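You operate a simulated robot arm through the tools that you are given. There is no shell and no other tool.

Carry out the task below with a simulated robot arm. There is one attempt and no reset: what you move stays moved.

JOB
Heat-seal plate 26 with the purple film, then turn the sealer knob to OFF.
Fine: film from the film tray; drawer shut, knob at SEAL, press at READY, lever up at DONE; the plate stays in the open drawer.
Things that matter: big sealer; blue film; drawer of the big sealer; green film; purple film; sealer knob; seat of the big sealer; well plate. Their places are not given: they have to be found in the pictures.

It is judged by the outcome, as a careful person would: the job done as asked, and still so three seconds after it is handed in. It fails if anything else is knocked over, pushed out of place, dropped, spilled or broken. Lids that push on must go on centred and level and be pressed home; caps that screw on are set level and turned clockwise until they are tight.

ROBOT AND FRAMES
A 6-joint arm with a two-finger gripper, fixed in place. Base frame: the origin is on the floor under the middle of its stand, x ahead of it, y to its left, z up; the work surface is at about z = 880. Readings come in mm, rad, newtons and seconds.
It reaches about 1572 mm from its shoulder. Its first joint turns from -2.897 to 2.897 rad. Payload 2.45 kg.
The TCP is the grasp point between the finger pads, 20 mm short of the fingertips. In the tool frame z runs along the fingers and y along their closing line. The gripper opens to 140 mm; its body begins 168 mm behind the TCP.
Orientation is told as [roll, pitch, yaw] about the base's x, y, z axes, in that order, counted from this pose: with the fingers straight down and closing along the base's y, the tool's x points along the base's -x, its y along +y and its z along -z.

CONTROLS
- The arm moves only by the tool move_arm. Its argument "plan" is a list of rows, each a list of 6 numbers: the shift along the tool's x, y, z in mm, then the turn, a rotation vector about the tool's x, y, z in rad. In form: [[x, y, z, rx, ry, rz], ...]. A call has 1 to 20 rows; each row is the pose to reach, as a shift and turn from the pose commanded when the call began, along the tool's axes at that moment. "fingers" is the opening in per cent of the stroke, from 0 (shut) to 100 (fully open), set as the call begins (left out, the last holds). A row lasts 0.2 s, in which the tool goes at most 50 mm and 0.15 rad; a call with a longer step from one row to the next is refused whole, and so is a gripper value outside its range. Where a pose cannot be reached the arm comes as near as it can. A force on the tool above 90 N (or 10 N above the force at the start of the call, whichever is more), or a blocked arm, ends the call early, and 0.2 s more pass. The fingers move at their own pace (about 45 mm/s each) and stop on an object; they squeeze with about 23 N. The grip force told is the motor's: it shows also when the fingers shut on nothing. Time passes only in rows, and 0.2 s behind the last, so rows that repeat a pose let the fingers close. The reply holds the time, the measured pose of the TCP, the force on the tool along the base axes, the opening and the grip force, in the units named above and with some noise, with the torque about the TCP (base axes, N m) and any sound that the robot's microphone picked up.
- Cameras (640 x 400 px; columns grow to the right, rows downward): "scene" is fixed at [221.2, 500.7, 1450.1]; the picture's right is [-0.48, -0.88, 0.00], its down [-0.53, 0.29, -0.79] and it looks along [0.70, -0.38, -0.61] (base axes); focal length 266 px, centre (320, 200). "wrist" rides on the gripper at [78, 11, -209] in the tool frame; the picture's right is [-0.14, 0.99, 0.00], its down [-0.92, -0.13, -0.37] and it looks along [-0.37, -0.05, 0.93] (tool axes); focal length 280 px, centre (320, 200).
- grab_frame(camera): a new picture of that camera. The clock stands still meanwhile.
- measure_at(camera, pixels): for up to 12 pixels [column, row] of the newest picture of that camera ("zoom" is the newest enlarged one), the place [x, y, z] in the base frame of the surface seen there, good to about 3 mm. The clock stands still meanwhile.
- enlarge(camera, box): a new picture of the part [left, top, right, bottom] of that camera's present view, enlarged. The clock stands still meanwhile.
- close_job(): hands the job in; it is judged then, once.

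Open the gripper and draw the arm clear of the work before you hand the job in, unless the task says otherwise.

The tools are called after "Request:" by a JSON object that holds its "method" and its "body". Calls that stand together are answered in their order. move_arm: Moves the arm, as the interface text tells. Its arguments: {"type":"object","properties":{"plan":{"type":"array"},"fingers":{"type":"number"}},"required":["plan"]} The other tools are called the same way: grab_frame (camera) takes a picture; measure_at (camera, pixels) gives the place of the surface under pixels of a picture; enlarge (camera, box) takes an enlarged picture of a part of a camera's view; close_job () hands the job in.

At the start:

```text
t: 0.0
ee_pos: [801.8, -155.3, 1236.3]
orientation: [0.0, -0.002, 0.0]
contact_force: [1.3, 0.4, -0.7]
torque: [0.01, 0.02, -0.03]
finger_gap: 140.1
grasp_force: 0.2
```

scene: 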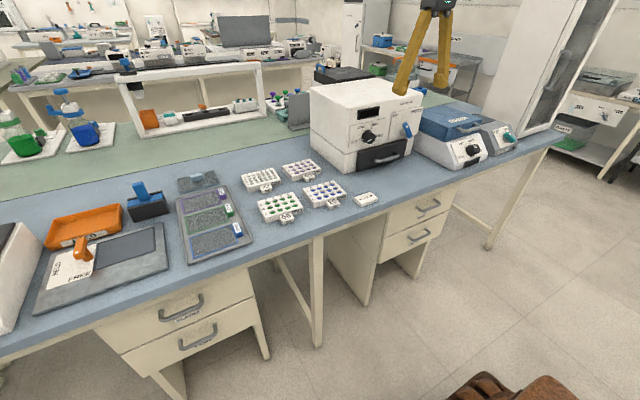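
wrist: 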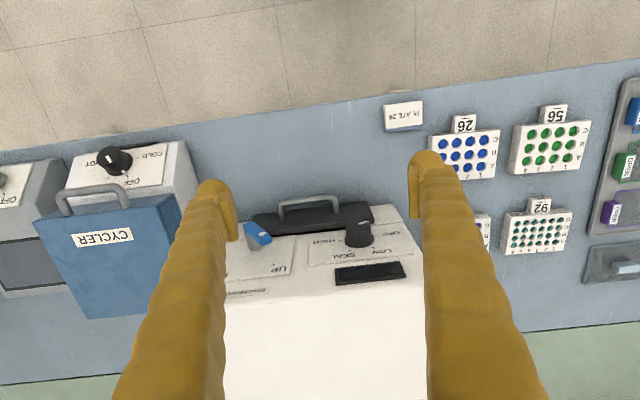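

The scene shows the sealer at about (365,120), four plates around (290,190) and the film tray around (215,220). I will enlarge these areas to read the labels.

Request:
{"method": "enlarge", "body": {"camera": "scene", "box": [300, 70, 440, 180]}}

Request:
{"method": "enlarge", "body": {"camera": "scene", "box": [230, 150, 390, 250]}}

Request:
{"method": "enlarge", "body": {"camera": "scene", "box": [120, 160, 260, 270]}}

Request:
{"method": "enlarge", "body": {"camera": "scene", "box": [400, 90, 540, 180]}}

Request:
{"method": "enlarge", "body": {"camera": "wrist", "box": [200, 170, 440, 320]}}

Request:
{"method": "enlarge", "body": {"camera": "wrist", "box": [370, 70, 640, 290]}}

```text
3.64 times, centred on (370, 125) of scene
```

zoom: 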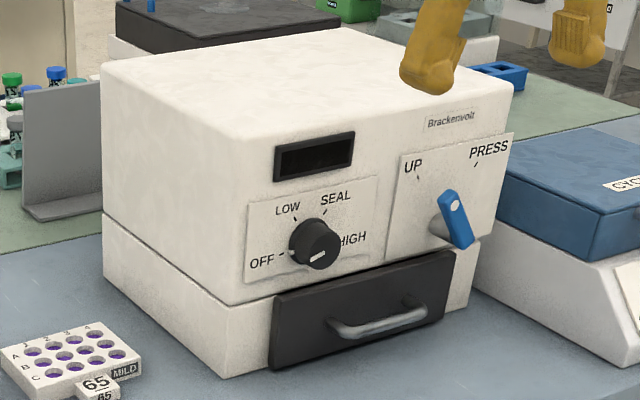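

```text
4.00 times, centred on (310, 200) of scene
```

zoom: 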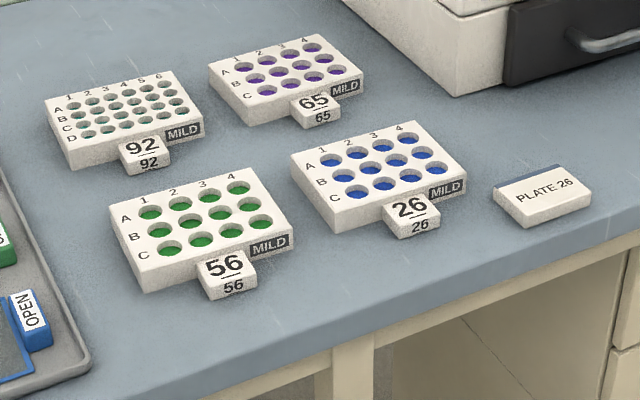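

```text
3.64 times, centred on (190, 215) of scene
```

zoom: 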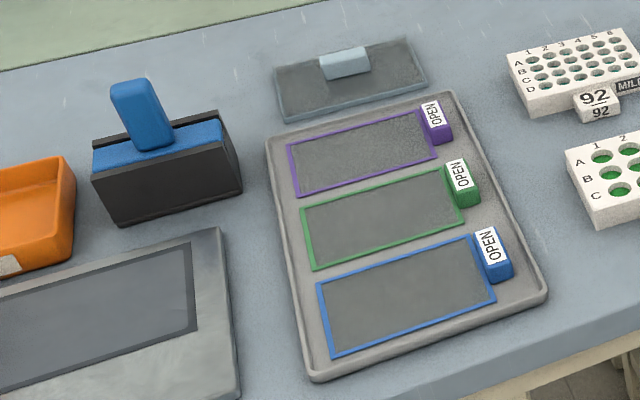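

```text
4.44 times, centred on (470, 135) of scene
```

zoom: 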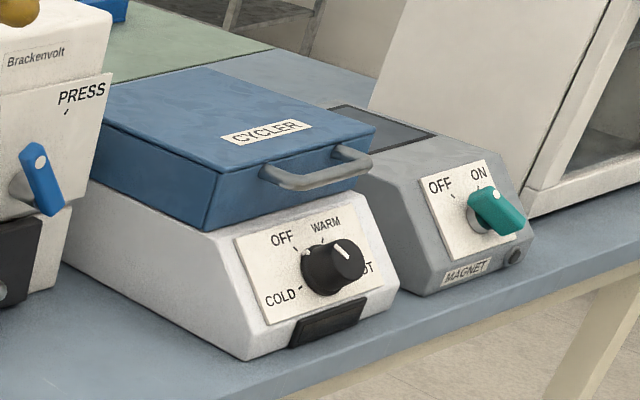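

```text
2.67 times, centred on (320, 245) of wrist
```

zoom: 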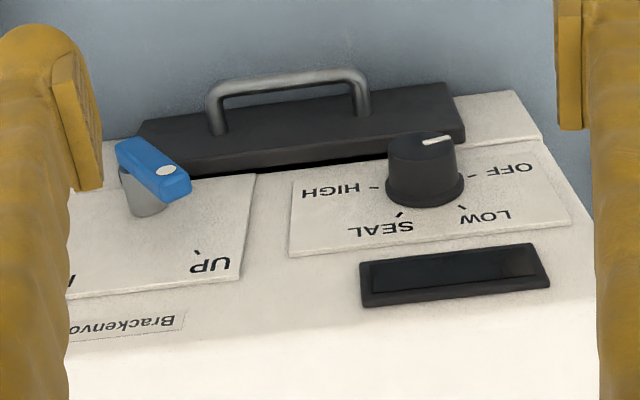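

```text
1.82 times, centred on (505, 180) of wrist
```

zoom: 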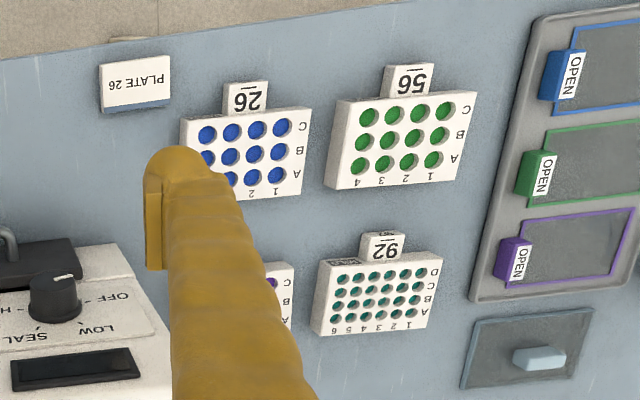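

The labels are readable: plate 26 has blue wells at scene (325,193), the purple film is at the top of the tray, and the sealer's front faces the robot. I will measure key points to get the geometry.

Request:
{"method": "measure_at", "body": {"camera": "scene", "pixels": [[312, 90], [331, 107], [420, 88], [349, 170], [368, 135], [407, 130], [395, 156], [383, 155], [327, 192], [332, 207], [366, 199], [283, 208]]}}

Request:
{"method": "measure_at", "body": {"camera": "scene", "pixels": [[224, 194], [230, 208], [238, 230], [200, 202], [186, 200], [216, 192], [206, 177], [180, 205], [240, 186], [245, 210], [210, 250], [160, 240]]}}

Request:
{"method": "measure_at", "body": {"camera": "wrist", "pixels": [[358, 225], [361, 245], [262, 233], [252, 246], [310, 205], [280, 215], [340, 205], [370, 270], [335, 340], [402, 116], [465, 155], [463, 125]]}}

```text
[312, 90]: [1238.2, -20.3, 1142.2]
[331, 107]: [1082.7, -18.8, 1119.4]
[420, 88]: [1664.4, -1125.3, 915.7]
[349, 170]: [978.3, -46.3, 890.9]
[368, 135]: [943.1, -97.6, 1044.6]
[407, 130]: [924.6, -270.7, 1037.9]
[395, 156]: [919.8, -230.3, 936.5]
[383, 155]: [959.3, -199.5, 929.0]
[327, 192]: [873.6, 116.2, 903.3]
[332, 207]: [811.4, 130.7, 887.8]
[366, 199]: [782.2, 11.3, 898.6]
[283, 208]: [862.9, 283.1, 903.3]
```

```text
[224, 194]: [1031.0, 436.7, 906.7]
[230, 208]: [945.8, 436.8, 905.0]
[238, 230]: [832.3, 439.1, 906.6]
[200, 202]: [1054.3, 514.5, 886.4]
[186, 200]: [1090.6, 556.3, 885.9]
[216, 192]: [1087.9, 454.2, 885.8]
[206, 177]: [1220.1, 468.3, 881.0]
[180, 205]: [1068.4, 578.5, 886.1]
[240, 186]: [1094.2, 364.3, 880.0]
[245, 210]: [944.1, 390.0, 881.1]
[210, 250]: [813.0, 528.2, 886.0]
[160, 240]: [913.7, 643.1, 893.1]
```

```text
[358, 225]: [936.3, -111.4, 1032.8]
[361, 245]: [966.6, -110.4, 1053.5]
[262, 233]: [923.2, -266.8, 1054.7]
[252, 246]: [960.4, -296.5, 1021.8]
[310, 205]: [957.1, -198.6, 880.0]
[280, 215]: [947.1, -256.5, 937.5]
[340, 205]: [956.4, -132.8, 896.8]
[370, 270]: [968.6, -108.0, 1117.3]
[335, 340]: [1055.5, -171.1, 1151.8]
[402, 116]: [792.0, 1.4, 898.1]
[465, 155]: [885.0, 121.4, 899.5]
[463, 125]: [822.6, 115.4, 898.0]
```

The sealer front is near x=965 with the knob at (940,-105,1045), the lever at (923,-267,1055) and the drawer handle at (920,-210,936). I will back the arm off and tilt the fingers forward so the wrist camera looks at the sealer's front.

Request:
{"method": "move_arm", "body": {"plan": [[20, -3, 10, 0, -0.12, 0], [40, -6, 25, 0, -0.24, 0], [60, -9, 40, 0, -0.36, 0], [80, -12, 55, 0, -0.48, 0], [100, -15, 70, 0, -0.6, 0], [120, -18, 85, 0, -0.72, 0], [140, -21, 100, 0, -0.84, 0], [160, -24, 115, 0, -0.96, 0], [180, -25, 130, 0, -1.08, 0], [190, -25, 140, 0, -1.2, 0], [190, -25, 140, 0, -1.2, 0]], "fingers": 100}}

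Request:
{"method": "grab_frame", "body": {"camera": "wrist"}}

Request:
{"method": "grab_frame", "body": {"camera": "scene"}}

```text
t: 2.4
ee_pos: [630.6, -192.8, 1116.2]
orientation: [-0.001, -1.2, 0.002]
contact_force: [0.6, 0.3, 0.3]
torque: [-0.02, -0.03, -0.01]
finger_gap: 139.9
grasp_force: 0.1
out of reach, approached as far as the arm can: row 10, 11
```

```text
taken
```

wrist: 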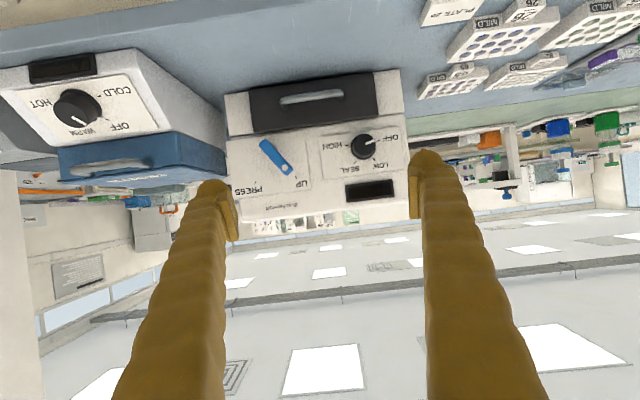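

```text
taken
```

scene: 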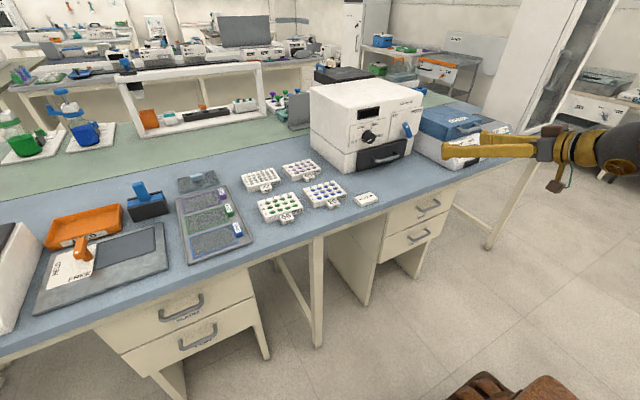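

The wrist view now shows the sealer front upside down around (310,150). I will enlarge it to read the knob and the lever.

Request:
{"method": "enlarge", "body": {"camera": "wrist", "box": [215, 75, 425, 225]}}

Request:
{"method": "measure_at", "body": {"camera": "zoom", "pixels": [[440, 220], [470, 210], [530, 180], [480, 280], [390, 240], [200, 270], [150, 215], [170, 240], [290, 75], [110, 130], [560, 130], [250, 350]]}}

```text
2.67 times, centred on (320, 150) of wrist
```

zoom: 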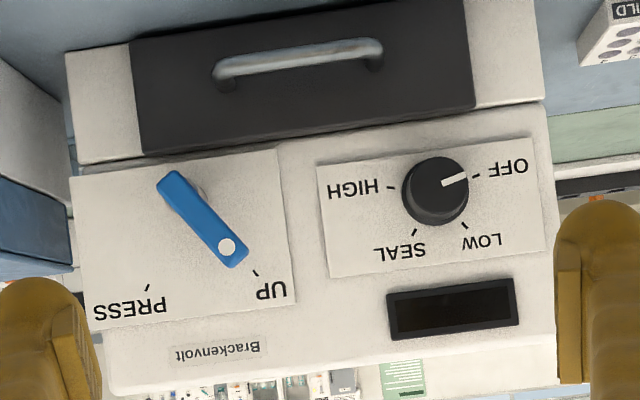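

```text
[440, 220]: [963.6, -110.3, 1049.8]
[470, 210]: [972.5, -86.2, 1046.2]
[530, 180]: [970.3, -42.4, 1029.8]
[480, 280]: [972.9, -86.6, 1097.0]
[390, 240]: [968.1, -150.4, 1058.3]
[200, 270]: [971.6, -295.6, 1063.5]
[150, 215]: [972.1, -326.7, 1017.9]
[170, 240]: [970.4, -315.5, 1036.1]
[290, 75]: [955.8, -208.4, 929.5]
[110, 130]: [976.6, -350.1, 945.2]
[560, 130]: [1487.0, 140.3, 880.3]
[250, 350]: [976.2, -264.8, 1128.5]
```

The knob's pointer is at OFF and the lever's dot points to UP, with the display dark. I will measure the knob face, the lever bar and the drawer handle precisely.

Request:
{"method": "enlarge", "body": {"camera": "wrist", "box": [245, 115, 405, 215]}}

Request:
{"method": "measure_at", "body": {"camera": "wrist", "pixels": [[363, 146], [368, 143], [285, 168], [273, 155], [265, 145], [288, 172], [297, 101], [300, 98], [355, 96], [330, 97], [320, 99], [390, 188]]}}

```text
4.00 times, centred on (325, 165) of wrist
```

zoom: 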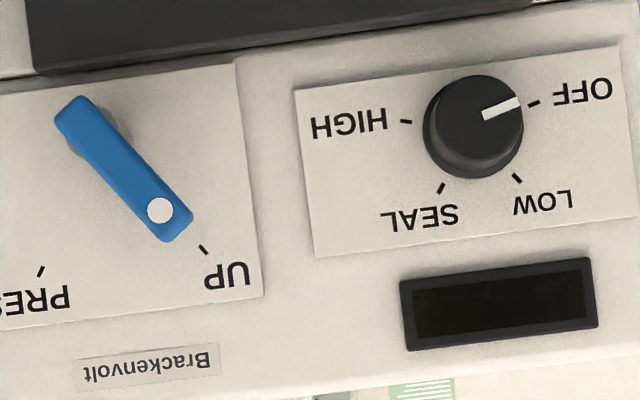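

```text
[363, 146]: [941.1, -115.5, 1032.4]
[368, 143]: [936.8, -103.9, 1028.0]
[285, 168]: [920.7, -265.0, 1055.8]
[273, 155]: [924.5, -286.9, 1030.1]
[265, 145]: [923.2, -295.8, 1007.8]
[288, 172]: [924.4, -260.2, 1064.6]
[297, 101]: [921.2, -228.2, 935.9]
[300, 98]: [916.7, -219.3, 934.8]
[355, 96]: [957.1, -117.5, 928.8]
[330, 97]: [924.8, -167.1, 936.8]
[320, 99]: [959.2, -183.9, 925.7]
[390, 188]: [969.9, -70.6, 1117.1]
```

The knob axis is near (y=-112, z=1029), the lever pivots near (y=-297, z=1010) with its tip at (-262, 1060), and the drawer handle is centred near (920,-200,936). I will roll the gripper 90° so the fingers can close across the horizontal handle, and move nearer.

Request:
{"method": "move_arm", "body": {"plan": [[-2, -2, 17, 0, 0, 0.143], [-5, -4, 35, 0, 0, 0.286], [-7, -6, 52, 0, 0, 0.428], [-9, -7, 70, 0, 0, 0.571], [-11, -9, 87, 0, 0, 0.714], [-14, -11, 105, 0, 0, 0.857], [-16, -13, 122, 0, 0, 1.0], [-18, -15, 140, 0, 0, 1.142], [-20, -16, 157, 0, 0, 1.285], [-23, -18, 175, 0, 0, 1.428], [-25, -20, 192, 0, 0, 1.571], [-25, -20, 192, 0, 0, 1.571]], "fingers": 50}}

Request:
{"method": "grab_frame", "body": {"camera": "wrist"}}

Request:
{"method": "grab_frame", "body": {"camera": "scene"}}

```text
t: 5.0
ee_pos: [820.2, -213.8, 1068.1]
orientation: [1.2, -0.002, -1.571]
contact_force: [-0.5, -0.2, 0.5]
torque: [-0.01, -0.03, 0.0]
finger_gap: 70.1
grasp_force: 0.1
```

```text
taken
```

wrist: 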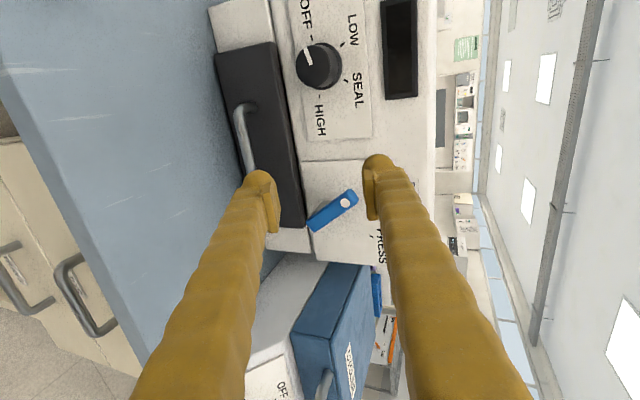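

```text
taken
```

scene: 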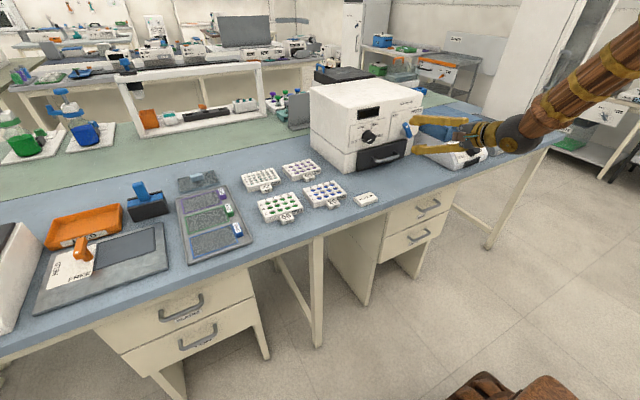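

The gripper is rolled with the fingers around the handle's line; the handle shows at wrist (243,135). I will measure the handle and drawer front more exactly in this closer view.

Request:
{"method": "enlarge", "body": {"camera": "wrist", "box": [200, 60, 360, 260]}}

Request:
{"method": "measure_at", "body": {"camera": "wrist", "pixels": [[240, 115], [243, 135], [246, 155], [249, 170], [250, 106], [262, 130], [280, 100], [270, 60], [300, 215], [280, 225], [219, 60], [225, 90]]}}

```text
2.00 times, centred on (280, 160) of wrist
```

zoom: 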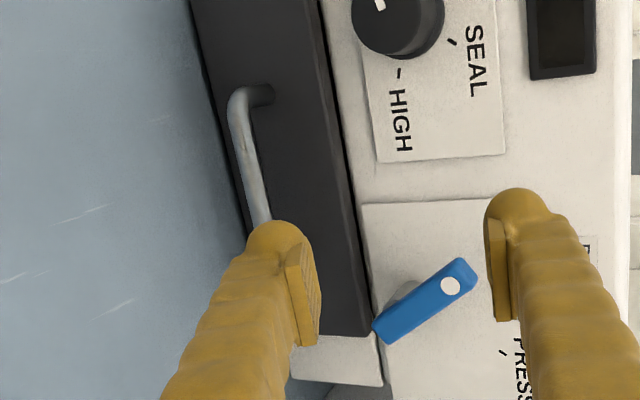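

```text
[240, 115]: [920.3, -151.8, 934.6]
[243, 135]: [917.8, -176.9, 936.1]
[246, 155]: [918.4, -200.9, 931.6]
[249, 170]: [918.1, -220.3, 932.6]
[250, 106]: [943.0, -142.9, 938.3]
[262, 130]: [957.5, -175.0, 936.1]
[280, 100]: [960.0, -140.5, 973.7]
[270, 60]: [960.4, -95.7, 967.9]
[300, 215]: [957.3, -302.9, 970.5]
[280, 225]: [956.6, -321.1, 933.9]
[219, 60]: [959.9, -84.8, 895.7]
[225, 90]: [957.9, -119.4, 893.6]
```

The handle bar is at x≈921, z≈935 and the drawer front spans z 893 to 974. Before reaching in above the table I will check how thick the fingertips are.

Request:
{"method": "measure_at", "body": {"camera": "wrist", "pixels": [[260, 173], [248, 182], [243, 195], [255, 190], [270, 195], [277, 215], [275, 230], [368, 165], [378, 156], [388, 165], [392, 180], [372, 215]]}}

```text
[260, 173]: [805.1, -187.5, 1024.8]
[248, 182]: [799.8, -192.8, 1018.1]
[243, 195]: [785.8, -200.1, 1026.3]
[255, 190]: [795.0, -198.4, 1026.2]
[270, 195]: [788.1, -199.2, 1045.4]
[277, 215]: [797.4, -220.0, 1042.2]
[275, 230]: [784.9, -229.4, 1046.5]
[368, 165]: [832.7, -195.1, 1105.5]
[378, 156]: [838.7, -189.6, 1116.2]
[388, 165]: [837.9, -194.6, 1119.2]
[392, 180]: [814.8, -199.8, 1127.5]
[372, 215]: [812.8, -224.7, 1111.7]
```

The fingertips are about 20 mm thick, so an opening of about 31 mm clears the table and the handle. I will come down in front of the handle and slide the fingers over the bar.

Request:
{"method": "move_arm", "body": {"plan": [[5, -28, 20, 0, 0, 0], [10, -56, 45, 0, 0, 0], [13.8, -84.7, 70, 0, 0, 0], [13.8, -84.7, 75, 0, 0, 0], [13.8, -84.7, 95, 0, 0, 0], [13.8, -84.7, 115, 0, 0, 0], [13.8, -84.7, 134, 0, 0, 0], [13.8, -84.7, 134, 0, 0, 0]], "fingers": 22}}

Request:
{"method": "grab_frame", "body": {"camera": "wrist"}}

Request:
{"method": "grab_frame", "body": {"camera": "scene"}}

```text
t: 6.8
ee_pos: [913.4, -198.6, 941.5]
orientation: [1.198, 0.001, -1.571]
contact_force: [1.0, 1.2, 0.0]
torque: [0.01, 0.0, -0.01]
finger_gap: 30.8
grasp_force: 0.0
```

```text
taken
```

wrist: 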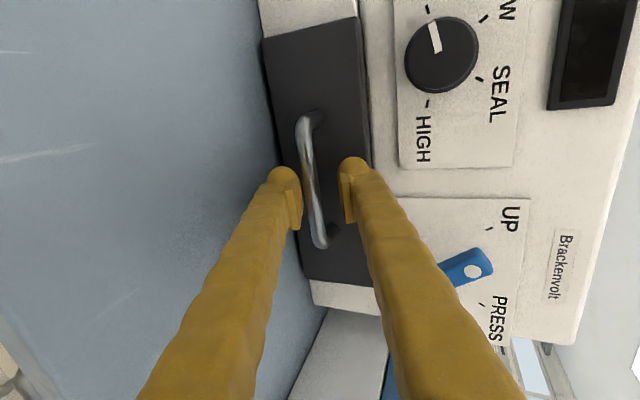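

```text
taken
```

scene: 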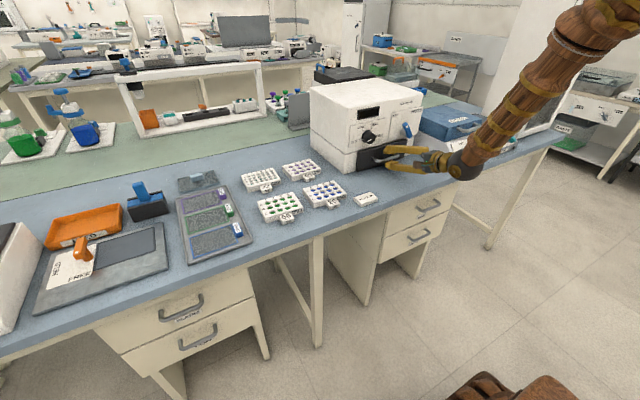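

The bar lies between the fingertips at wrist (310,180). I will go 5 mm deeper and close on the handle.

Request:
{"method": "move_arm", "body": {"plan": [[0, -3, 5, 0, 0, 0], [0, -3, 5, 0, 0, 0], [0, -3, 5, 0, 0, 0], [0, -3, 5, 0, 0, 0]], "fingers": 0}}

```text
t: 7.8
ee_pos: [914.7, -197.8, 934.6]
orientation: [1.194, 0.0, -1.571]
contact_force: [-27.7, -6.0, -43.7]
torque: [-0.87, 0.57, 0.34]
finger_gap: 13.0
grasp_force: 39.6
```

The handle is gripped (13 mm gap), with about 44 N of downward load since the bar sits a bit lower. I will shift a few mm along the closing line to relieve it.

Request:
{"method": "move_arm", "body": {"plan": [[0, -3, -2, 0, 0, 0], [0, -3, -2, 0, 0, 0]]}}

```text
t: 8.4
ee_pos: [914.9, -197.9, 933.9]
orientation: [1.199, 0.002, -1.569]
contact_force: [2.5, 2.0, -48.0]
torque: [-0.81, 0.39, 0.28]
finger_gap: 13.1
grasp_force: 39.3
```

The x load is gone but about 48 N downward remains, so I will lower a little further in base z.

Request:
{"method": "move_arm", "body": {"plan": [[0, -2.8, 1.1, 0, 0, 0], [0, -2.8, 1.1, 0, 0, 0]]}}

```text
t: 9.0
ee_pos: [916.5, -198.5, 933.9]
orientation: [1.205, 0.0, -1.571]
contact_force: [-4.4, 8.6, -9.6]
torque: [-0.72, 0.09, 0.45]
finger_gap: 13.0
grasp_force: 39.5
```

The load is now small. I will pull the drawer straight out along -x by 20 mm and watch the force.

Request:
{"method": "move_arm", "body": {"plan": [[0, -1.8, -4.7, 0, 0, 0], [0, -3.6, -9.3, 0, 0, 0], [0, -5.4, -14, 0, 0, 0], [0, -7.2, -18.6, 0, 0, 0], [0, -7.2, -18.6, 0, 0, 0]]}}

```text
t: 10.2
ee_pos: [895.5, -198.9, 932.4]
orientation: [1.202, -0.002, -1.57]
contact_force: [1.8, 21.8, 27.7]
torque: [-0.79, -0.29, 0.51]
finger_gap: 12.6
grasp_force: 39.4
```

The drawer slides with little resistance. I will keep pulling another 80 mm.

Request:
{"method": "move_arm", "body": {"plan": [[0, -2.5, -10, 0, 0, 0], [0, -6, -19.5, 0, 0, 0], [0, -9.5, -29, 0, 0, 0], [0, -13, -38, 0, 0, 0], [0, -16.5, -47.5, 0, 0, 0], [0, -20, -57, 0, 0, 0], [0, -23.5, -66, 0, 0, 0], [0, -27, -75.3, 0, 0, 0], [0, -27, -75.3, 0, 0, 0]]}}

Request:
{"method": "grab_frame", "body": {"camera": "scene"}}

Request:
{"method": "grab_frame", "body": {"camera": "wrist"}}

```text
t: 12.2
ee_pos: [814.9, -199.4, 934.5]
orientation: [1.2, 0.001, -1.571]
contact_force: [-0.8, 30.0, 4.8]
torque: [-0.72, -0.04, 0.66]
finger_gap: 12.7
grasp_force: 39.3
```

```text
taken
```

scene: 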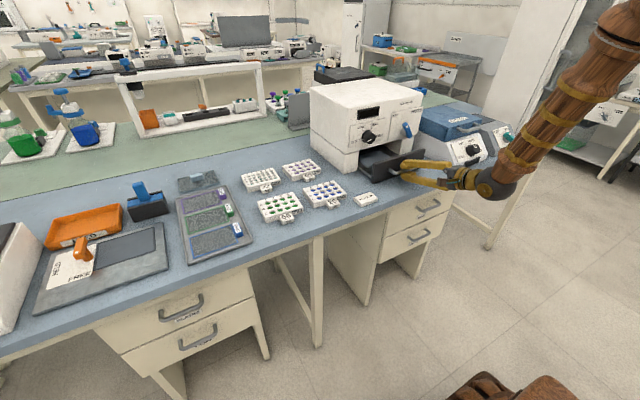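

```text
taken
```

wrist: 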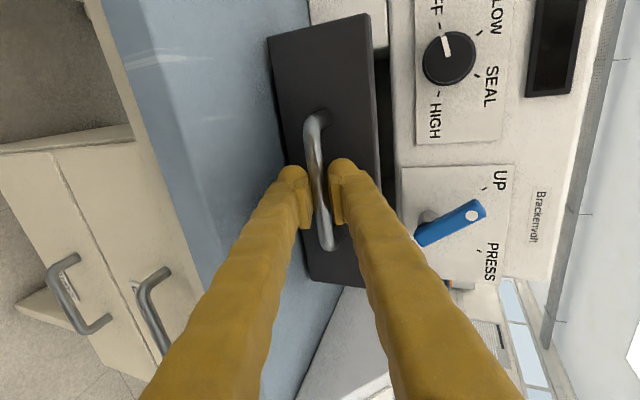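

The drawer is out 100 mm and a tray is appearing at scene (380,160). I will continue pulling, easing the sideways load, to find the full travel.

Request:
{"method": "move_arm", "body": {"plan": [[1.5, -3.3, -9.5, 0, 0, 0], [1.5, -7, -18.8, 0, 0, 0], [1.5, -10.5, -28, 0, 0, 0], [1.5, -14.2, -37.4, 0, 0, 0], [1.5, -18, -46.7, 0, 0, 0], [1.5, -21.5, -56, 0, 0, 0], [1.5, -21.5, -56, 0, 0, 0]]}}

Request:
{"method": "grab_frame", "body": {"camera": "scene"}}

```text
t: 13.8
ee_pos: [754.8, -197.3, 934.3]
orientation: [1.199, -0.001, -1.571]
contact_force: [-1.4, -32.4, -13.0]
torque: [-1.0, 0.11, -0.09]
finger_gap: 13.0
grasp_force: 39.6
```

```text
taken
```

scene: 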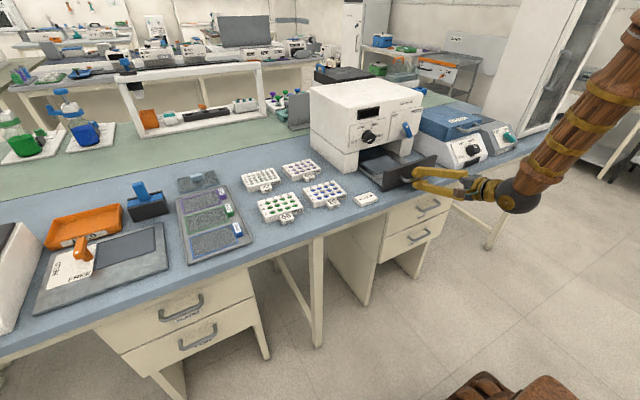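

The drawer is out 160 mm. I will enlarge the drawer area to see whether the seat is fully exposed.

Request:
{"method": "enlarge", "body": {"camera": "scene", "box": [330, 120, 450, 210]}}

Request:
{"method": "measure_at", "body": {"camera": "zoom", "pixels": [[200, 170], [280, 170], [250, 200], [330, 230], [180, 220], [240, 250], [160, 185], [420, 200], [300, 140], [350, 180]]}}

```text
4.44 times, centred on (390, 165) of scene
```

zoom: 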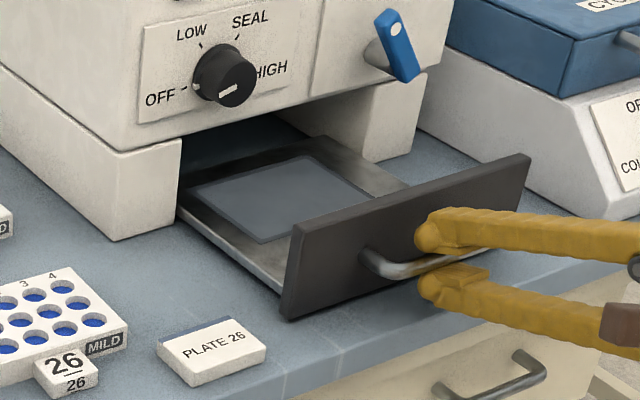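

```text
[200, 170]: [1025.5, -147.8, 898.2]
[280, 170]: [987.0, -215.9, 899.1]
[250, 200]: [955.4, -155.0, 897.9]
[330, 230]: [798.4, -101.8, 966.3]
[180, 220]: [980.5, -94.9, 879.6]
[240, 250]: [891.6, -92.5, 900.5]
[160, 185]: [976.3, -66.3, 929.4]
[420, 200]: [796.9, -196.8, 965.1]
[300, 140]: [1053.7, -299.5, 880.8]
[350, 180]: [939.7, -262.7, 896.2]
```

The seat is a dark rectangle still partly under the housing, so I will keep pulling up to 50 mm more until it stops.

Request:
{"method": "move_arm", "body": {"plan": [[-1, -3.6, -9.3, 0, 0, 0], [-1, -7.2, -18.6, 0, 0, 0], [-1, -10.9, -28, 0, 0, 0], [-1, -14.5, -37.3, 0, 0, 0], [-1, -18, -46.6, 0, 0, 0], [-1, -18, -46.6, 0, 0, 0]]}}

Request:
{"method": "enlarge", "body": {"camera": "scene", "box": [330, 120, 450, 210]}}

```text
t: 15.2
ee_pos: [725.6, -209.9, 941.3]
orientation: [1.2, -0.002, -1.573]
contact_force: [0.0, 0.0, 0.2]
torque: [-0.02, 0.03, 0.02]
finger_gap: 0.0
grasp_force: 29.1
out of reach, approached as far as the arm can: row 3, 4, 5, 6
```

```text
4.44 times, centred on (390, 165) of scene
```

zoom: 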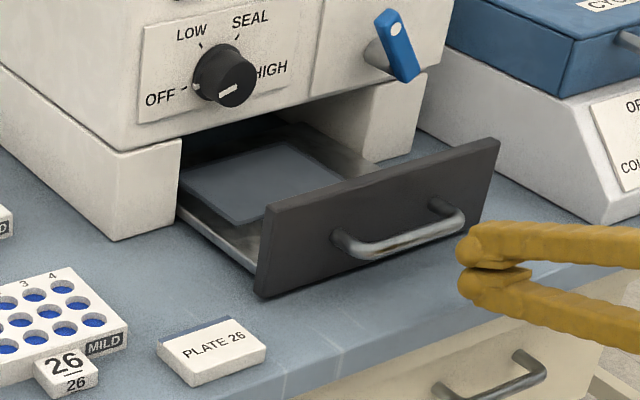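

The arm reached its near limit and slid off the handle, and the drawer is now further out. I will measure where the drawer front and the seat edges are now.

Request:
{"method": "measure_at", "body": {"camera": "zoom", "pixels": [[300, 215], [400, 175], [265, 215], [280, 147], [185, 178], [335, 178], [245, 220], [240, 180], [300, 160], [360, 158], [340, 245], [440, 210]]}}

Request:
{"method": "grab_frame", "body": {"camera": "wrist"}}

```text
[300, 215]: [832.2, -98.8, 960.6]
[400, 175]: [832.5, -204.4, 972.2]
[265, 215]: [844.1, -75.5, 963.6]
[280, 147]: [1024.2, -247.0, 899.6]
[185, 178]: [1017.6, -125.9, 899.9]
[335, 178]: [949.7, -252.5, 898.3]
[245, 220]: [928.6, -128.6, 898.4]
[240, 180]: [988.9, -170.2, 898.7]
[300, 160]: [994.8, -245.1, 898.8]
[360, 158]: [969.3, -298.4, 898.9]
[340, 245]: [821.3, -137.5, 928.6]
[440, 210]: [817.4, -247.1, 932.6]
```

```text
taken
```

wrist: 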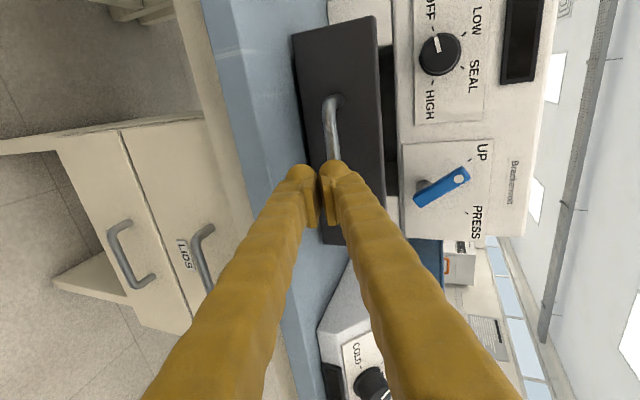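

The drawer rebounded inward when the grip slipped: its front is now at x≈832. I will instead raise the gripper, point the closed fingers down, and later drag the drawer out from behind its front panel.

Request:
{"method": "move_arm", "body": {"plan": [[2, 25, 0, 0.13, 0, 0], [4, 50, 0, 0.26, 0, 0], [6, 75, 0, 0.4, 0, 0], [8, 100, 2, 0.53, 0, 0], [10, 125, 4, 0.66, 0, 0], [10, 150, 8, 0.8, 0, 0], [10, 175, 12, 0.93, 0, 0], [10, 175, 12, 0.93, 0, 0]], "fingers": 0}}

Request:
{"method": "grab_frame", "body": {"camera": "wrist"}}

Request:
{"method": "grab_frame", "body": {"camera": "scene"}}

```text
t: 17.0
ee_pos: [800.4, -197.5, 1099.4]
orientation: [0.269, 0.0, -1.569]
contact_force: [0.6, -0.4, -0.8]
torque: [0.05, 0.0, 0.02]
finger_gap: 0.1
grasp_force: 29.5
```

```text
taken
```

wrist: 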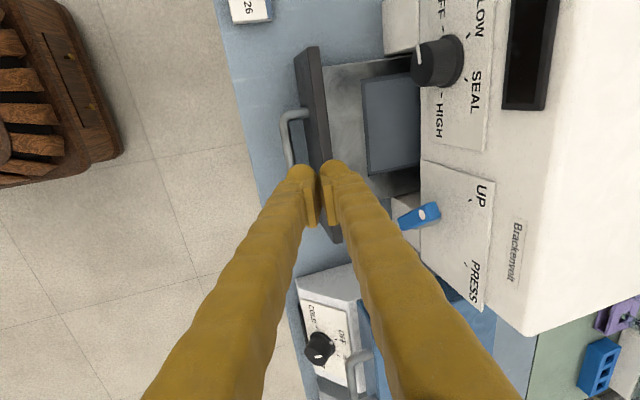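

```text
taken
```

scene: 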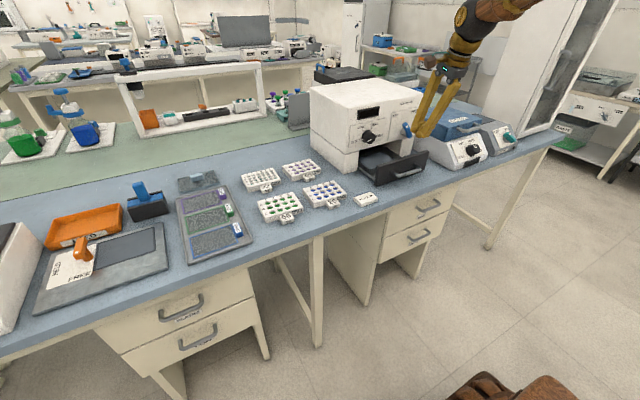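

The view down into the drawer is clear, with the seat at wrist (390,125). I will measure the panel's inner face and the seat corners.

Request:
{"method": "enlarge", "body": {"camera": "wrist", "box": [270, 40, 450, 220]}}

Request:
{"method": "measure_at", "body": {"camera": "wrist", "pixels": [[312, 50], [320, 100], [324, 150], [332, 100], [345, 120], [368, 84], [378, 170], [410, 80], [415, 165], [390, 125], [340, 70], [398, 190]]}}

```text
2.22 times, centred on (360, 130) of wrist
```

zoom: 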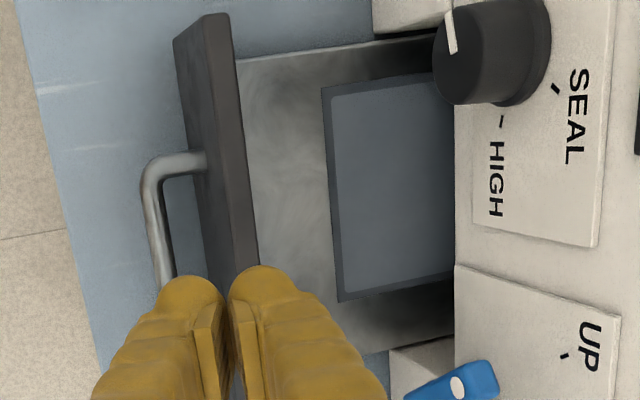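

```text
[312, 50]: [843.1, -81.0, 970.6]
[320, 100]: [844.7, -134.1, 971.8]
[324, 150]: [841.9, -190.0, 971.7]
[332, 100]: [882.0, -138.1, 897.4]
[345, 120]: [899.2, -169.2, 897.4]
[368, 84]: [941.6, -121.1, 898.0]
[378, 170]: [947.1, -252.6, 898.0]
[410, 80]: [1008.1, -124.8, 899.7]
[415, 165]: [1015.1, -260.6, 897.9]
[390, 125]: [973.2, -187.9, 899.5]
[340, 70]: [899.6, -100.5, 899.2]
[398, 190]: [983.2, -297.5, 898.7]
```

The front panel's inner face is near x=850 and the tray floor is z≈898. I will lower the closed fingers behind the panel at x≈897.

Request:
{"method": "move_arm", "body": {"plan": [[-2, 45, 13, 0, 0, 0], [-2, 93, 26, 0, 0, 0], [-2, 84, 58, 0, 0, 0], [-2, 75, 90, 0, 0, 0], [-2, 66, 122, 0, 0, 0], [-2, 58, 154, 0, 0, 0], [-2, 50, 183, 0, 0, 0], [-2, 50, 183, 0, 0, 0]], "fingers": 0}}

Request:
{"method": "grab_frame", "body": {"camera": "scene"}}

```text
t: 18.8
ee_pos: [895.6, -202.0, 936.1]
orientation: [0.27, -0.001, -1.571]
contact_force: [0.3, -0.8, -0.5]
torque: [0.0, 0.02, 0.04]
finger_gap: 0.0
grasp_force: 29.5
```

```text
taken
```

scene: 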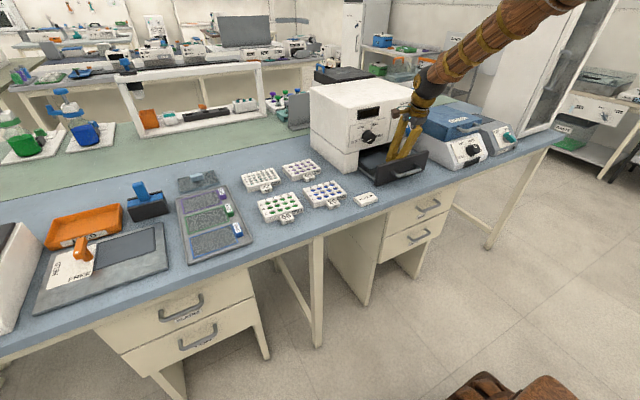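

The fingers are inside the drawer behind the panel with no contact. I will drag toward -x by 60 mm.

Request:
{"method": "move_arm", "body": {"plan": [[0, -9.6, -2.7, 0, 0, 0], [0, -19.3, -5.3, 0, 0, 0], [0, -28.9, -8, 0, 0, 0], [0, -38.6, -10.7, 0, 0, 0], [0, -48.2, -13.4, 0, 0, 0], [0, -57.8, -16, 0, 0, 0], [0, -57.8, -16, 0, 0, 0]]}}

Request:
{"method": "enlarge", "body": {"camera": "scene", "box": [330, 110, 450, 210]}}

```text
t: 20.4
ee_pos: [837.7, -200.4, 936.1]
orientation: [0.271, 0.0, -1.57]
contact_force: [0.7, 0.2, -0.4]
torque: [0.0, 0.0, -0.03]
finger_gap: 0.0
grasp_force: 28.7
```

```text
4.00 times, centred on (390, 160) of scene
```

zoom: 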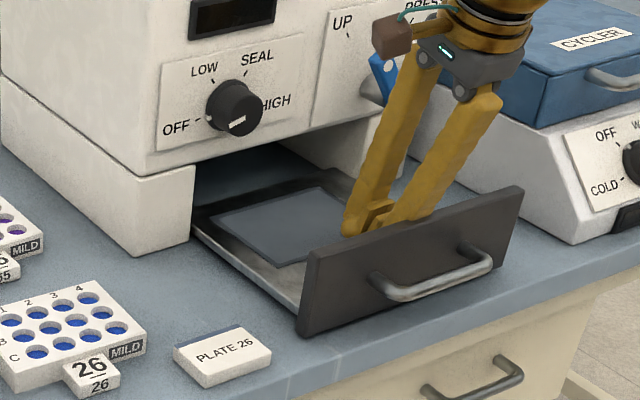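

The drawer is following with little force. I will drag another 40 mm.

Request:
{"method": "move_arm", "body": {"plan": [[0, -9.6, -2.7, 0, 0, 0], [0, -19.3, -5.3, 0, 0, 0], [0, -28.9, -8, 0, 0, 0], [0, -38.6, -10.7, 0, 0, 0], [0, -38.6, -10.7, 0, 0, 0]]}}

Request:
{"method": "enlarge", "body": {"camera": "scene", "box": [330, 110, 450, 210]}}

Request:
{"method": "measure_at", "body": {"camera": "zoom", "pixels": [[340, 265], [200, 180], [210, 200], [330, 170], [280, 245], [320, 195], [190, 220], [150, 220]]}}

```text
t: 21.4
ee_pos: [807.7, -200.5, 941.2]
orientation: [0.284, -0.005, -1.571]
contact_force: [9.1, -0.8, 5.8]
torque: [0.06, 0.49, -0.14]
finger_gap: 0.3
grasp_force: 29.3
stopped in row 4: the force on the tool passed its limit at 112 N (the readings are from after the stop); the commanded pose is now the measured one
```

```text
4.00 times, centred on (390, 160) of scene
```

zoom: 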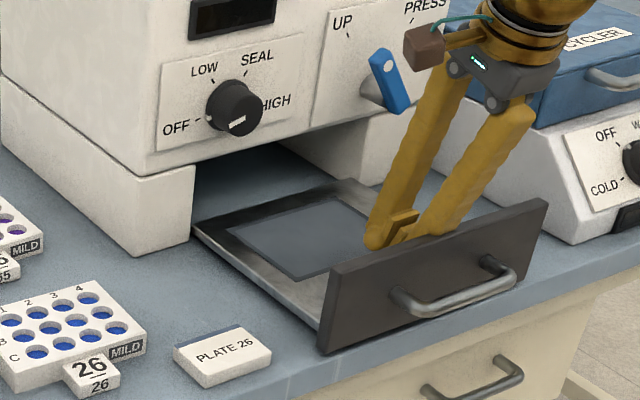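

```text
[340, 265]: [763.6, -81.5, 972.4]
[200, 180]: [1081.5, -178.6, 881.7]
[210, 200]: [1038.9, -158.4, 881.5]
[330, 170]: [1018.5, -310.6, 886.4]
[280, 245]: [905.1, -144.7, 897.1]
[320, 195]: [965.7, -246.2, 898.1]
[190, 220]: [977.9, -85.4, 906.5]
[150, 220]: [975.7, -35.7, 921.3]
```

The drawer hit its stop, its front now at x≈763 with the seat fully exposed. I will lift the fingers out and look down at the seat.

Request:
{"method": "move_arm", "body": {"plan": [[0, 9.6, 2.7, 0, 0, 0], [0, 20, -34, 0, 0, 0], [0, 30, -72, 0, 0, 0], [0, 40, -110, 0, 0, 0], [0, 50, -148, 0, 0, 0], [0, 55, -165, 0, 0, 0], [0, 55, -165, 0, 0, 0]]}}

Request:
{"method": "grab_frame", "body": {"camera": "wrist"}}

Request:
{"method": "grab_frame", "body": {"camera": "scene"}}

```text
t: 23.0
ee_pos: [811.6, -197.3, 1111.1]
orientation: [0.283, -0.003, -1.571]
contact_force: [0.1, 0.1, -0.2]
torque: [-0.04, -0.02, -0.02]
finger_gap: 0.3
grasp_force: 29.2
```

```text
taken
```

wrist: 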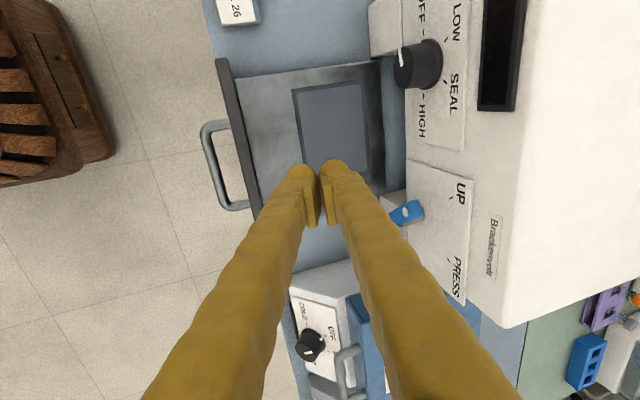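

```text
taken
```

scene: 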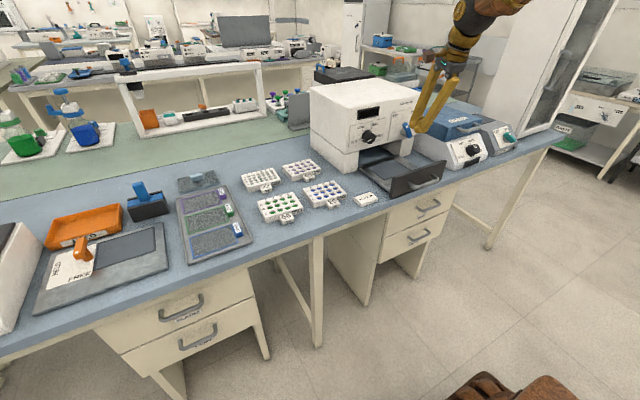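

The seat shows at wrist (335,125). I will bring the fingers vertical and swing over toward the plates, to look at plate 26 from the standard orientation.

Request:
{"method": "move_arm", "body": {"plan": [[15, -10, -20, 0.1, 0, 0], [30, -20, -40, 0.2, 0, 0], [47, -25, -60, 0.283, 0, 0], [47, -25, -60, 0.283, 0, 0]], "fingers": 60}}

Request:
{"method": "move_arm", "body": {"plan": [[25, 0, 0, 0, 0, -0.143], [50, 0, 0, 0, 0, -0.286], [75, 0, 0, 0, 0, -0.428], [100, 0, 0, 0, 0, -0.571], [125, 0, 0, 0, 0, -0.714], [150, 0, 0, 0, 0, -0.857], [175, 0, 0, 0, 0, -1.0], [200, 0, 0, 0, 0, -1.142], [225, 0, 0, 0, 0, -1.285], [250, 0, 0, 0, 0, -1.428], [270, 0, 0, 0, 0, -1.571], [270, 0, 0, 0, 0, -1.571]]}}

Request:
{"method": "grab_frame", "body": {"camera": "wrist"}}

```text
t: 24.0
ee_pos: [772.1, -153.1, 1163.8]
orientation: [0.0, -0.004, -1.571]
contact_force: [0.1, 0.3, 0.3]
torque: [0.03, -0.04, 0.01]
finger_gap: 84.1
grasp_force: 0.0
```

```text
t: 26.6
ee_pos: [770.6, 120.8, 1163.2]
orientation: [-0.001, 0.0, -0.001]
contact_force: [-0.3, 0.6, -0.9]
torque: [-0.03, 0.01, 0.0]
finger_gap: 83.9
grasp_force: 0.2
```

```text
taken
```

wrist: 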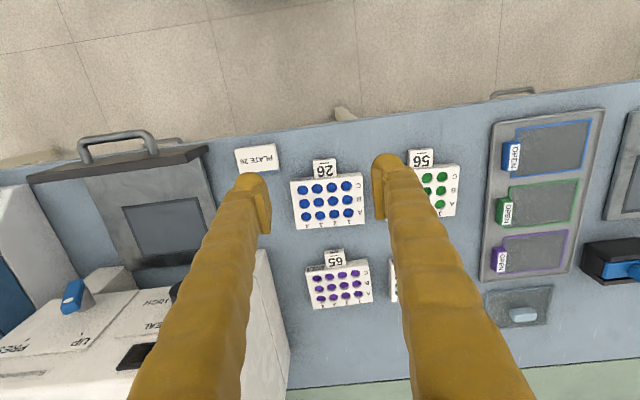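

Plate 26 is centred between the fingers at wrist (328,205), with plate 65 beyond and plate 56 to the right. I will enlarge and measure its edges.

Request:
{"method": "enlarge", "body": {"camera": "wrist", "box": [230, 135, 470, 285]}}

Request:
{"method": "measure_at", "body": {"camera": "zoom", "pixels": [[164, 122], [352, 104], [364, 205], [175, 232], [262, 90], [252, 75], [350, 160], [170, 180], [290, 360], [265, 110], [265, 215], [485, 90]]}}

Request:
{"method": "measure_at", "body": {"camera": "wrist", "pixels": [[122, 208], [199, 200], [136, 260], [160, 230], [85, 180], [205, 150], [150, 265], [190, 255], [290, 210], [367, 195], [425, 165], [258, 157]]}}

```text
2.67 times, centred on (350, 210) of wrist
```

zoom: 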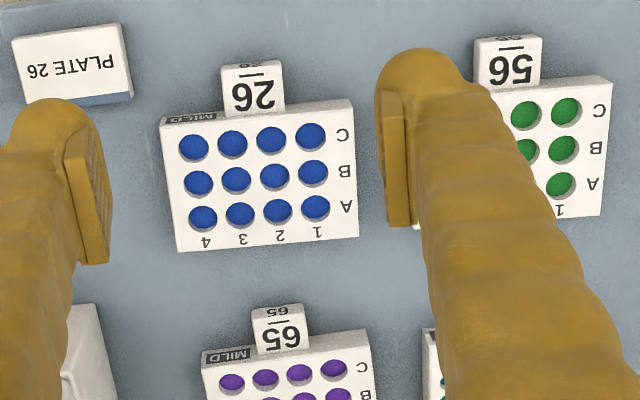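

```text
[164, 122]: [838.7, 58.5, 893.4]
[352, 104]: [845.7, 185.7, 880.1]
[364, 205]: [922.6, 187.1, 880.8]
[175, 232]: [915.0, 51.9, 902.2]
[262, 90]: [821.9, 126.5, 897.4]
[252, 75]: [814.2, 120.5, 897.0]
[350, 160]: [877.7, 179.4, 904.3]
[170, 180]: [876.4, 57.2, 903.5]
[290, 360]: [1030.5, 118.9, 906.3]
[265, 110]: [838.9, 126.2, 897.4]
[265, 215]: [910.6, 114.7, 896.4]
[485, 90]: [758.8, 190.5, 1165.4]
```

```text
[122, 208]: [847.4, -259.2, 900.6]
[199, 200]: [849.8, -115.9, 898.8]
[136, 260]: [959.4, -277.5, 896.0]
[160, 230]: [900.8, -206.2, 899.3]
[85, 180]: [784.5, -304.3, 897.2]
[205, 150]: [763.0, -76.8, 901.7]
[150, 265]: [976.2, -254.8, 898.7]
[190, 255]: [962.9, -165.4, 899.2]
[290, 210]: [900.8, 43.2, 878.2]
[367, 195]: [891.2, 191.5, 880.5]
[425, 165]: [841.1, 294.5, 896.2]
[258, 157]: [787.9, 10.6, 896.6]
```

Plate 26 measures about 128 x 86 mm, centred near (880,118), with its tag toward the robot. Next I will enlarge the open drawer in this same view to measure the seat.

Request:
{"method": "enlarge", "body": {"camera": "wrist", "box": [60, 130, 230, 290]}}

Request:
{"method": "measure_at", "body": {"camera": "zoom", "pixels": [[250, 200], [490, 165], [300, 375], [520, 330], [400, 185], [270, 290], [375, 270], [240, 270], [420, 345], [515, 250], [200, 150], [450, 130]]}}

```text
2.50 times, centred on (145, 210) of wrist
```

zoom: 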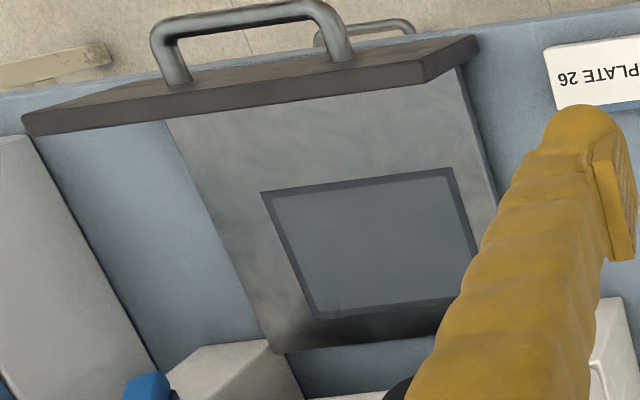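

```text
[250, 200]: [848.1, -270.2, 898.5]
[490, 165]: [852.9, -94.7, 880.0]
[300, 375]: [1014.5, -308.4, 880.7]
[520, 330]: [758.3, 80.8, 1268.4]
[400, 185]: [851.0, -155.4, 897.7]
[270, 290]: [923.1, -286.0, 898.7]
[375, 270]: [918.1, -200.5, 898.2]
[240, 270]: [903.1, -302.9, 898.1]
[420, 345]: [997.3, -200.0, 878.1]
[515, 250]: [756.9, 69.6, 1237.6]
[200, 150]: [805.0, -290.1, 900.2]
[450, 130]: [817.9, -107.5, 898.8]
```

The seat is visible but skewed at the edge of the view. I will move above the drawer to see the seat squarely between the fingers.

Request:
{"method": "move_arm", "body": {"plan": [[-2, -45, 0, 0, 0, 0], [-4, -90, 0, 0, 0, 0], [-6, -135, 0, 0, 0, 0], [-8, -180, 0, 0, 0, 0], [-11, -225, 0, 0, 0, 0], [-13, -270, 0, 0, 0, 0], [-15, -313, 0, 0, 0, 0], [-15, -313, 0, 0, 0, 0]], "fingers": 100}}

Request:
{"method": "enlarge", "body": {"camera": "wrist", "box": [220, 120, 440, 270]}}

```text
t: 28.4
ee_pos: [789.6, -196.4, 1164.3]
orientation: [-0.002, 0.0, -0.002]
contact_force: [0.3, 0.8, 0.5]
torque: [0.02, 0.0, 0.05]
finger_gap: 140.0
grasp_force: 0.2
```

```text
2.67 times, centred on (330, 195) of wrist
```

zoom: 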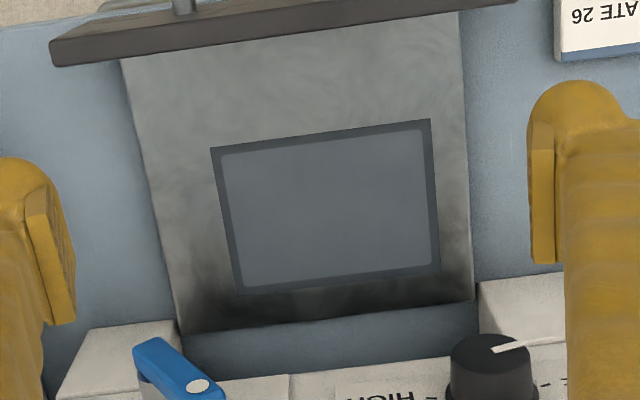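

The seat is now seen squarely, with outer corners at zoom (211,148), (430,119), (441,270) and (235,295). I will measure those corners and the tray edges.

Request:
{"method": "measure_at", "body": {"camera": "zoom", "pixels": [[211, 148], [430, 119], [441, 270], [235, 295], [222, 155], [423, 130], [432, 264], [243, 287], [330, 205], [123, 60], [459, 12], [470, 298]]}}

Request:
{"method": "measure_at", "body": {"camera": "zoom", "pixels": [[320, 134], [338, 283], [223, 220], [436, 195], [178, 332], [600, 62], [205, 388], [150, 355], [500, 340], [330, 215]]}}

```text
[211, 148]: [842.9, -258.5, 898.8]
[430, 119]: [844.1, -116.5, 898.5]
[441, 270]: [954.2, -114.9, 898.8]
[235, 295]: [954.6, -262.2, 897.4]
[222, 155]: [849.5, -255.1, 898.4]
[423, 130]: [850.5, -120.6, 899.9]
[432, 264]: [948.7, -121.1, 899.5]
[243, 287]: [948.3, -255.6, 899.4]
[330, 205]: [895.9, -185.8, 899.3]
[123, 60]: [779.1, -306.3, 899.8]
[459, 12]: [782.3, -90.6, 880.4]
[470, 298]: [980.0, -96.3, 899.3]
```

```text
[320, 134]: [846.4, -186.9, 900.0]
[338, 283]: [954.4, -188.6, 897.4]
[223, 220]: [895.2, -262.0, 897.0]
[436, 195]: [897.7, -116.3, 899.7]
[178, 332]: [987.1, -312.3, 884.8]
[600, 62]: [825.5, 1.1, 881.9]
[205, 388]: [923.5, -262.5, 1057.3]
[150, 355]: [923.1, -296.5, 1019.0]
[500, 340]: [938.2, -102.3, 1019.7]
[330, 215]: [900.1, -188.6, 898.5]
```

The seat's inner field is centred at about (899,-188) and is roughly 98 x 134 mm. I will now hover over plate 26 with a slight forward tilt (to keep clear of the lever and knob later), fingers fully open.

Request:
{"method": "move_arm", "body": {"plan": [[-9, 31, 0, 0, -0.03, 0], [-18, 62, 0, 0, -0.06, 0], [-27, 93, 0, 0, -0.09, 0], [-36, 124, 20, 0, -0.12, 0], [-45, 155, 40, 0, -0.15, 0], [-54, 187, 60, 0, -0.18, 0], [-64, 218, 85, 0, -0.21, 0], [-74, 250, 110, 0, -0.24, 0], [-84, 281, 137, 0, -0.25, 0], [-93, 312, 164, 0, -0.25, 0], [-93, 312, 164, 0, -0.25, 0]], "fingers": 100}}

Request:
{"method": "grab_frame", "body": {"camera": "wrist"}}

```text
t: 30.8
ee_pos: [877.6, 116.5, 997.5]
orientation: [-0.002, -0.249, 0.001]
contact_force: [0.2, 0.9, 0.5]
torque: [-0.01, 0.02, 0.0]
finger_gap: 140.0
grasp_force: 0.1
```

```text
taken
```

wrist: 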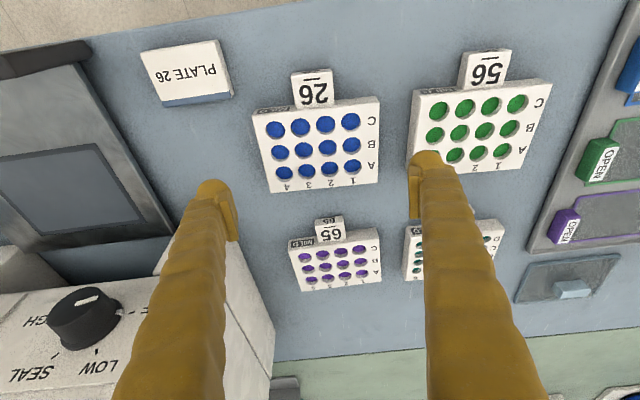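

Plate 26 is fully visible at wrist (317,145). I will enlarge it and measure the top-face corners.

Request:
{"method": "enlarge", "body": {"camera": "wrist", "box": [235, 60, 435, 210]}}

Request:
{"method": "measure_at", "body": {"camera": "zoom", "pixels": [[65, 175], [100, 365], [450, 122], [455, 330], [60, 160], [445, 105], [260, 350], [255, 145], [110, 405], [460, 380], [80, 270], [452, 230]]}}

```text
2.67 times, centred on (335, 135) of wrist
```

zoom: 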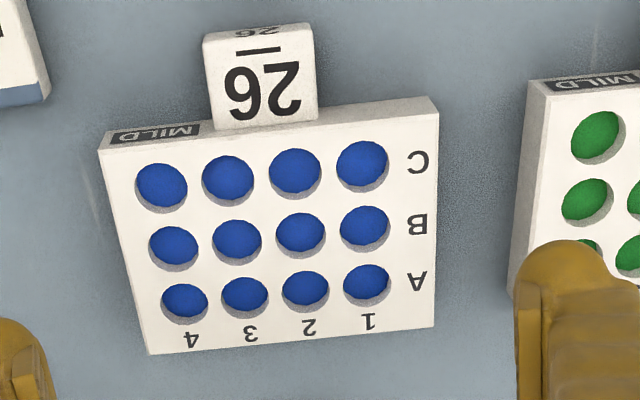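

```text
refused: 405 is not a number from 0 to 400
```

The plate's top corners appear at zoom (100,152), (438,112), (435,328) and (147,354). I will measure just inside them, plus the tag and plate 56's near edge.

Request:
{"method": "measure_at", "body": {"camera": "zoom", "pixels": [[104, 154], [434, 116], [431, 324], [151, 350], [120, 250], [433, 220], [270, 138], [290, 337], [210, 50], [305, 40], [535, 95], [520, 260]]}}

Request:
{"method": "measure_at", "body": {"camera": "zoom", "pixels": [[110, 160], [428, 122], [427, 318], [157, 344], [130, 255], [428, 225], [275, 142], [290, 330], [215, 125], [315, 115], [260, 80], [300, 240]]}}

```text
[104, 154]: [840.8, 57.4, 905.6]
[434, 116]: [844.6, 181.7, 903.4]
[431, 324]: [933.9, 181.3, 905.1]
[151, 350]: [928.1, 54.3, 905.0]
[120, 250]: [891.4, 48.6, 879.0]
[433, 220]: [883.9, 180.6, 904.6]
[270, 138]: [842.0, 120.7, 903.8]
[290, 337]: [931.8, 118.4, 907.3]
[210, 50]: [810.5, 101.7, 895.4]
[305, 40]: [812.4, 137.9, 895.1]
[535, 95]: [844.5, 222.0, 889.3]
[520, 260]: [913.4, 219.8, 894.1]
```

```text
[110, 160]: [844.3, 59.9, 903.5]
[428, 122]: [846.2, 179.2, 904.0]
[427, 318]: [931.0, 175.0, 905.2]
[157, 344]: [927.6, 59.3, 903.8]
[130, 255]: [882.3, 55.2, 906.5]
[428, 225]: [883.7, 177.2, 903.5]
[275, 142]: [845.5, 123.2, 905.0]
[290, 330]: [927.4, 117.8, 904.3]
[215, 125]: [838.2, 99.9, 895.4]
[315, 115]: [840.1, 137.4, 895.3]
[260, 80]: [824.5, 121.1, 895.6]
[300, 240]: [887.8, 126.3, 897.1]
```

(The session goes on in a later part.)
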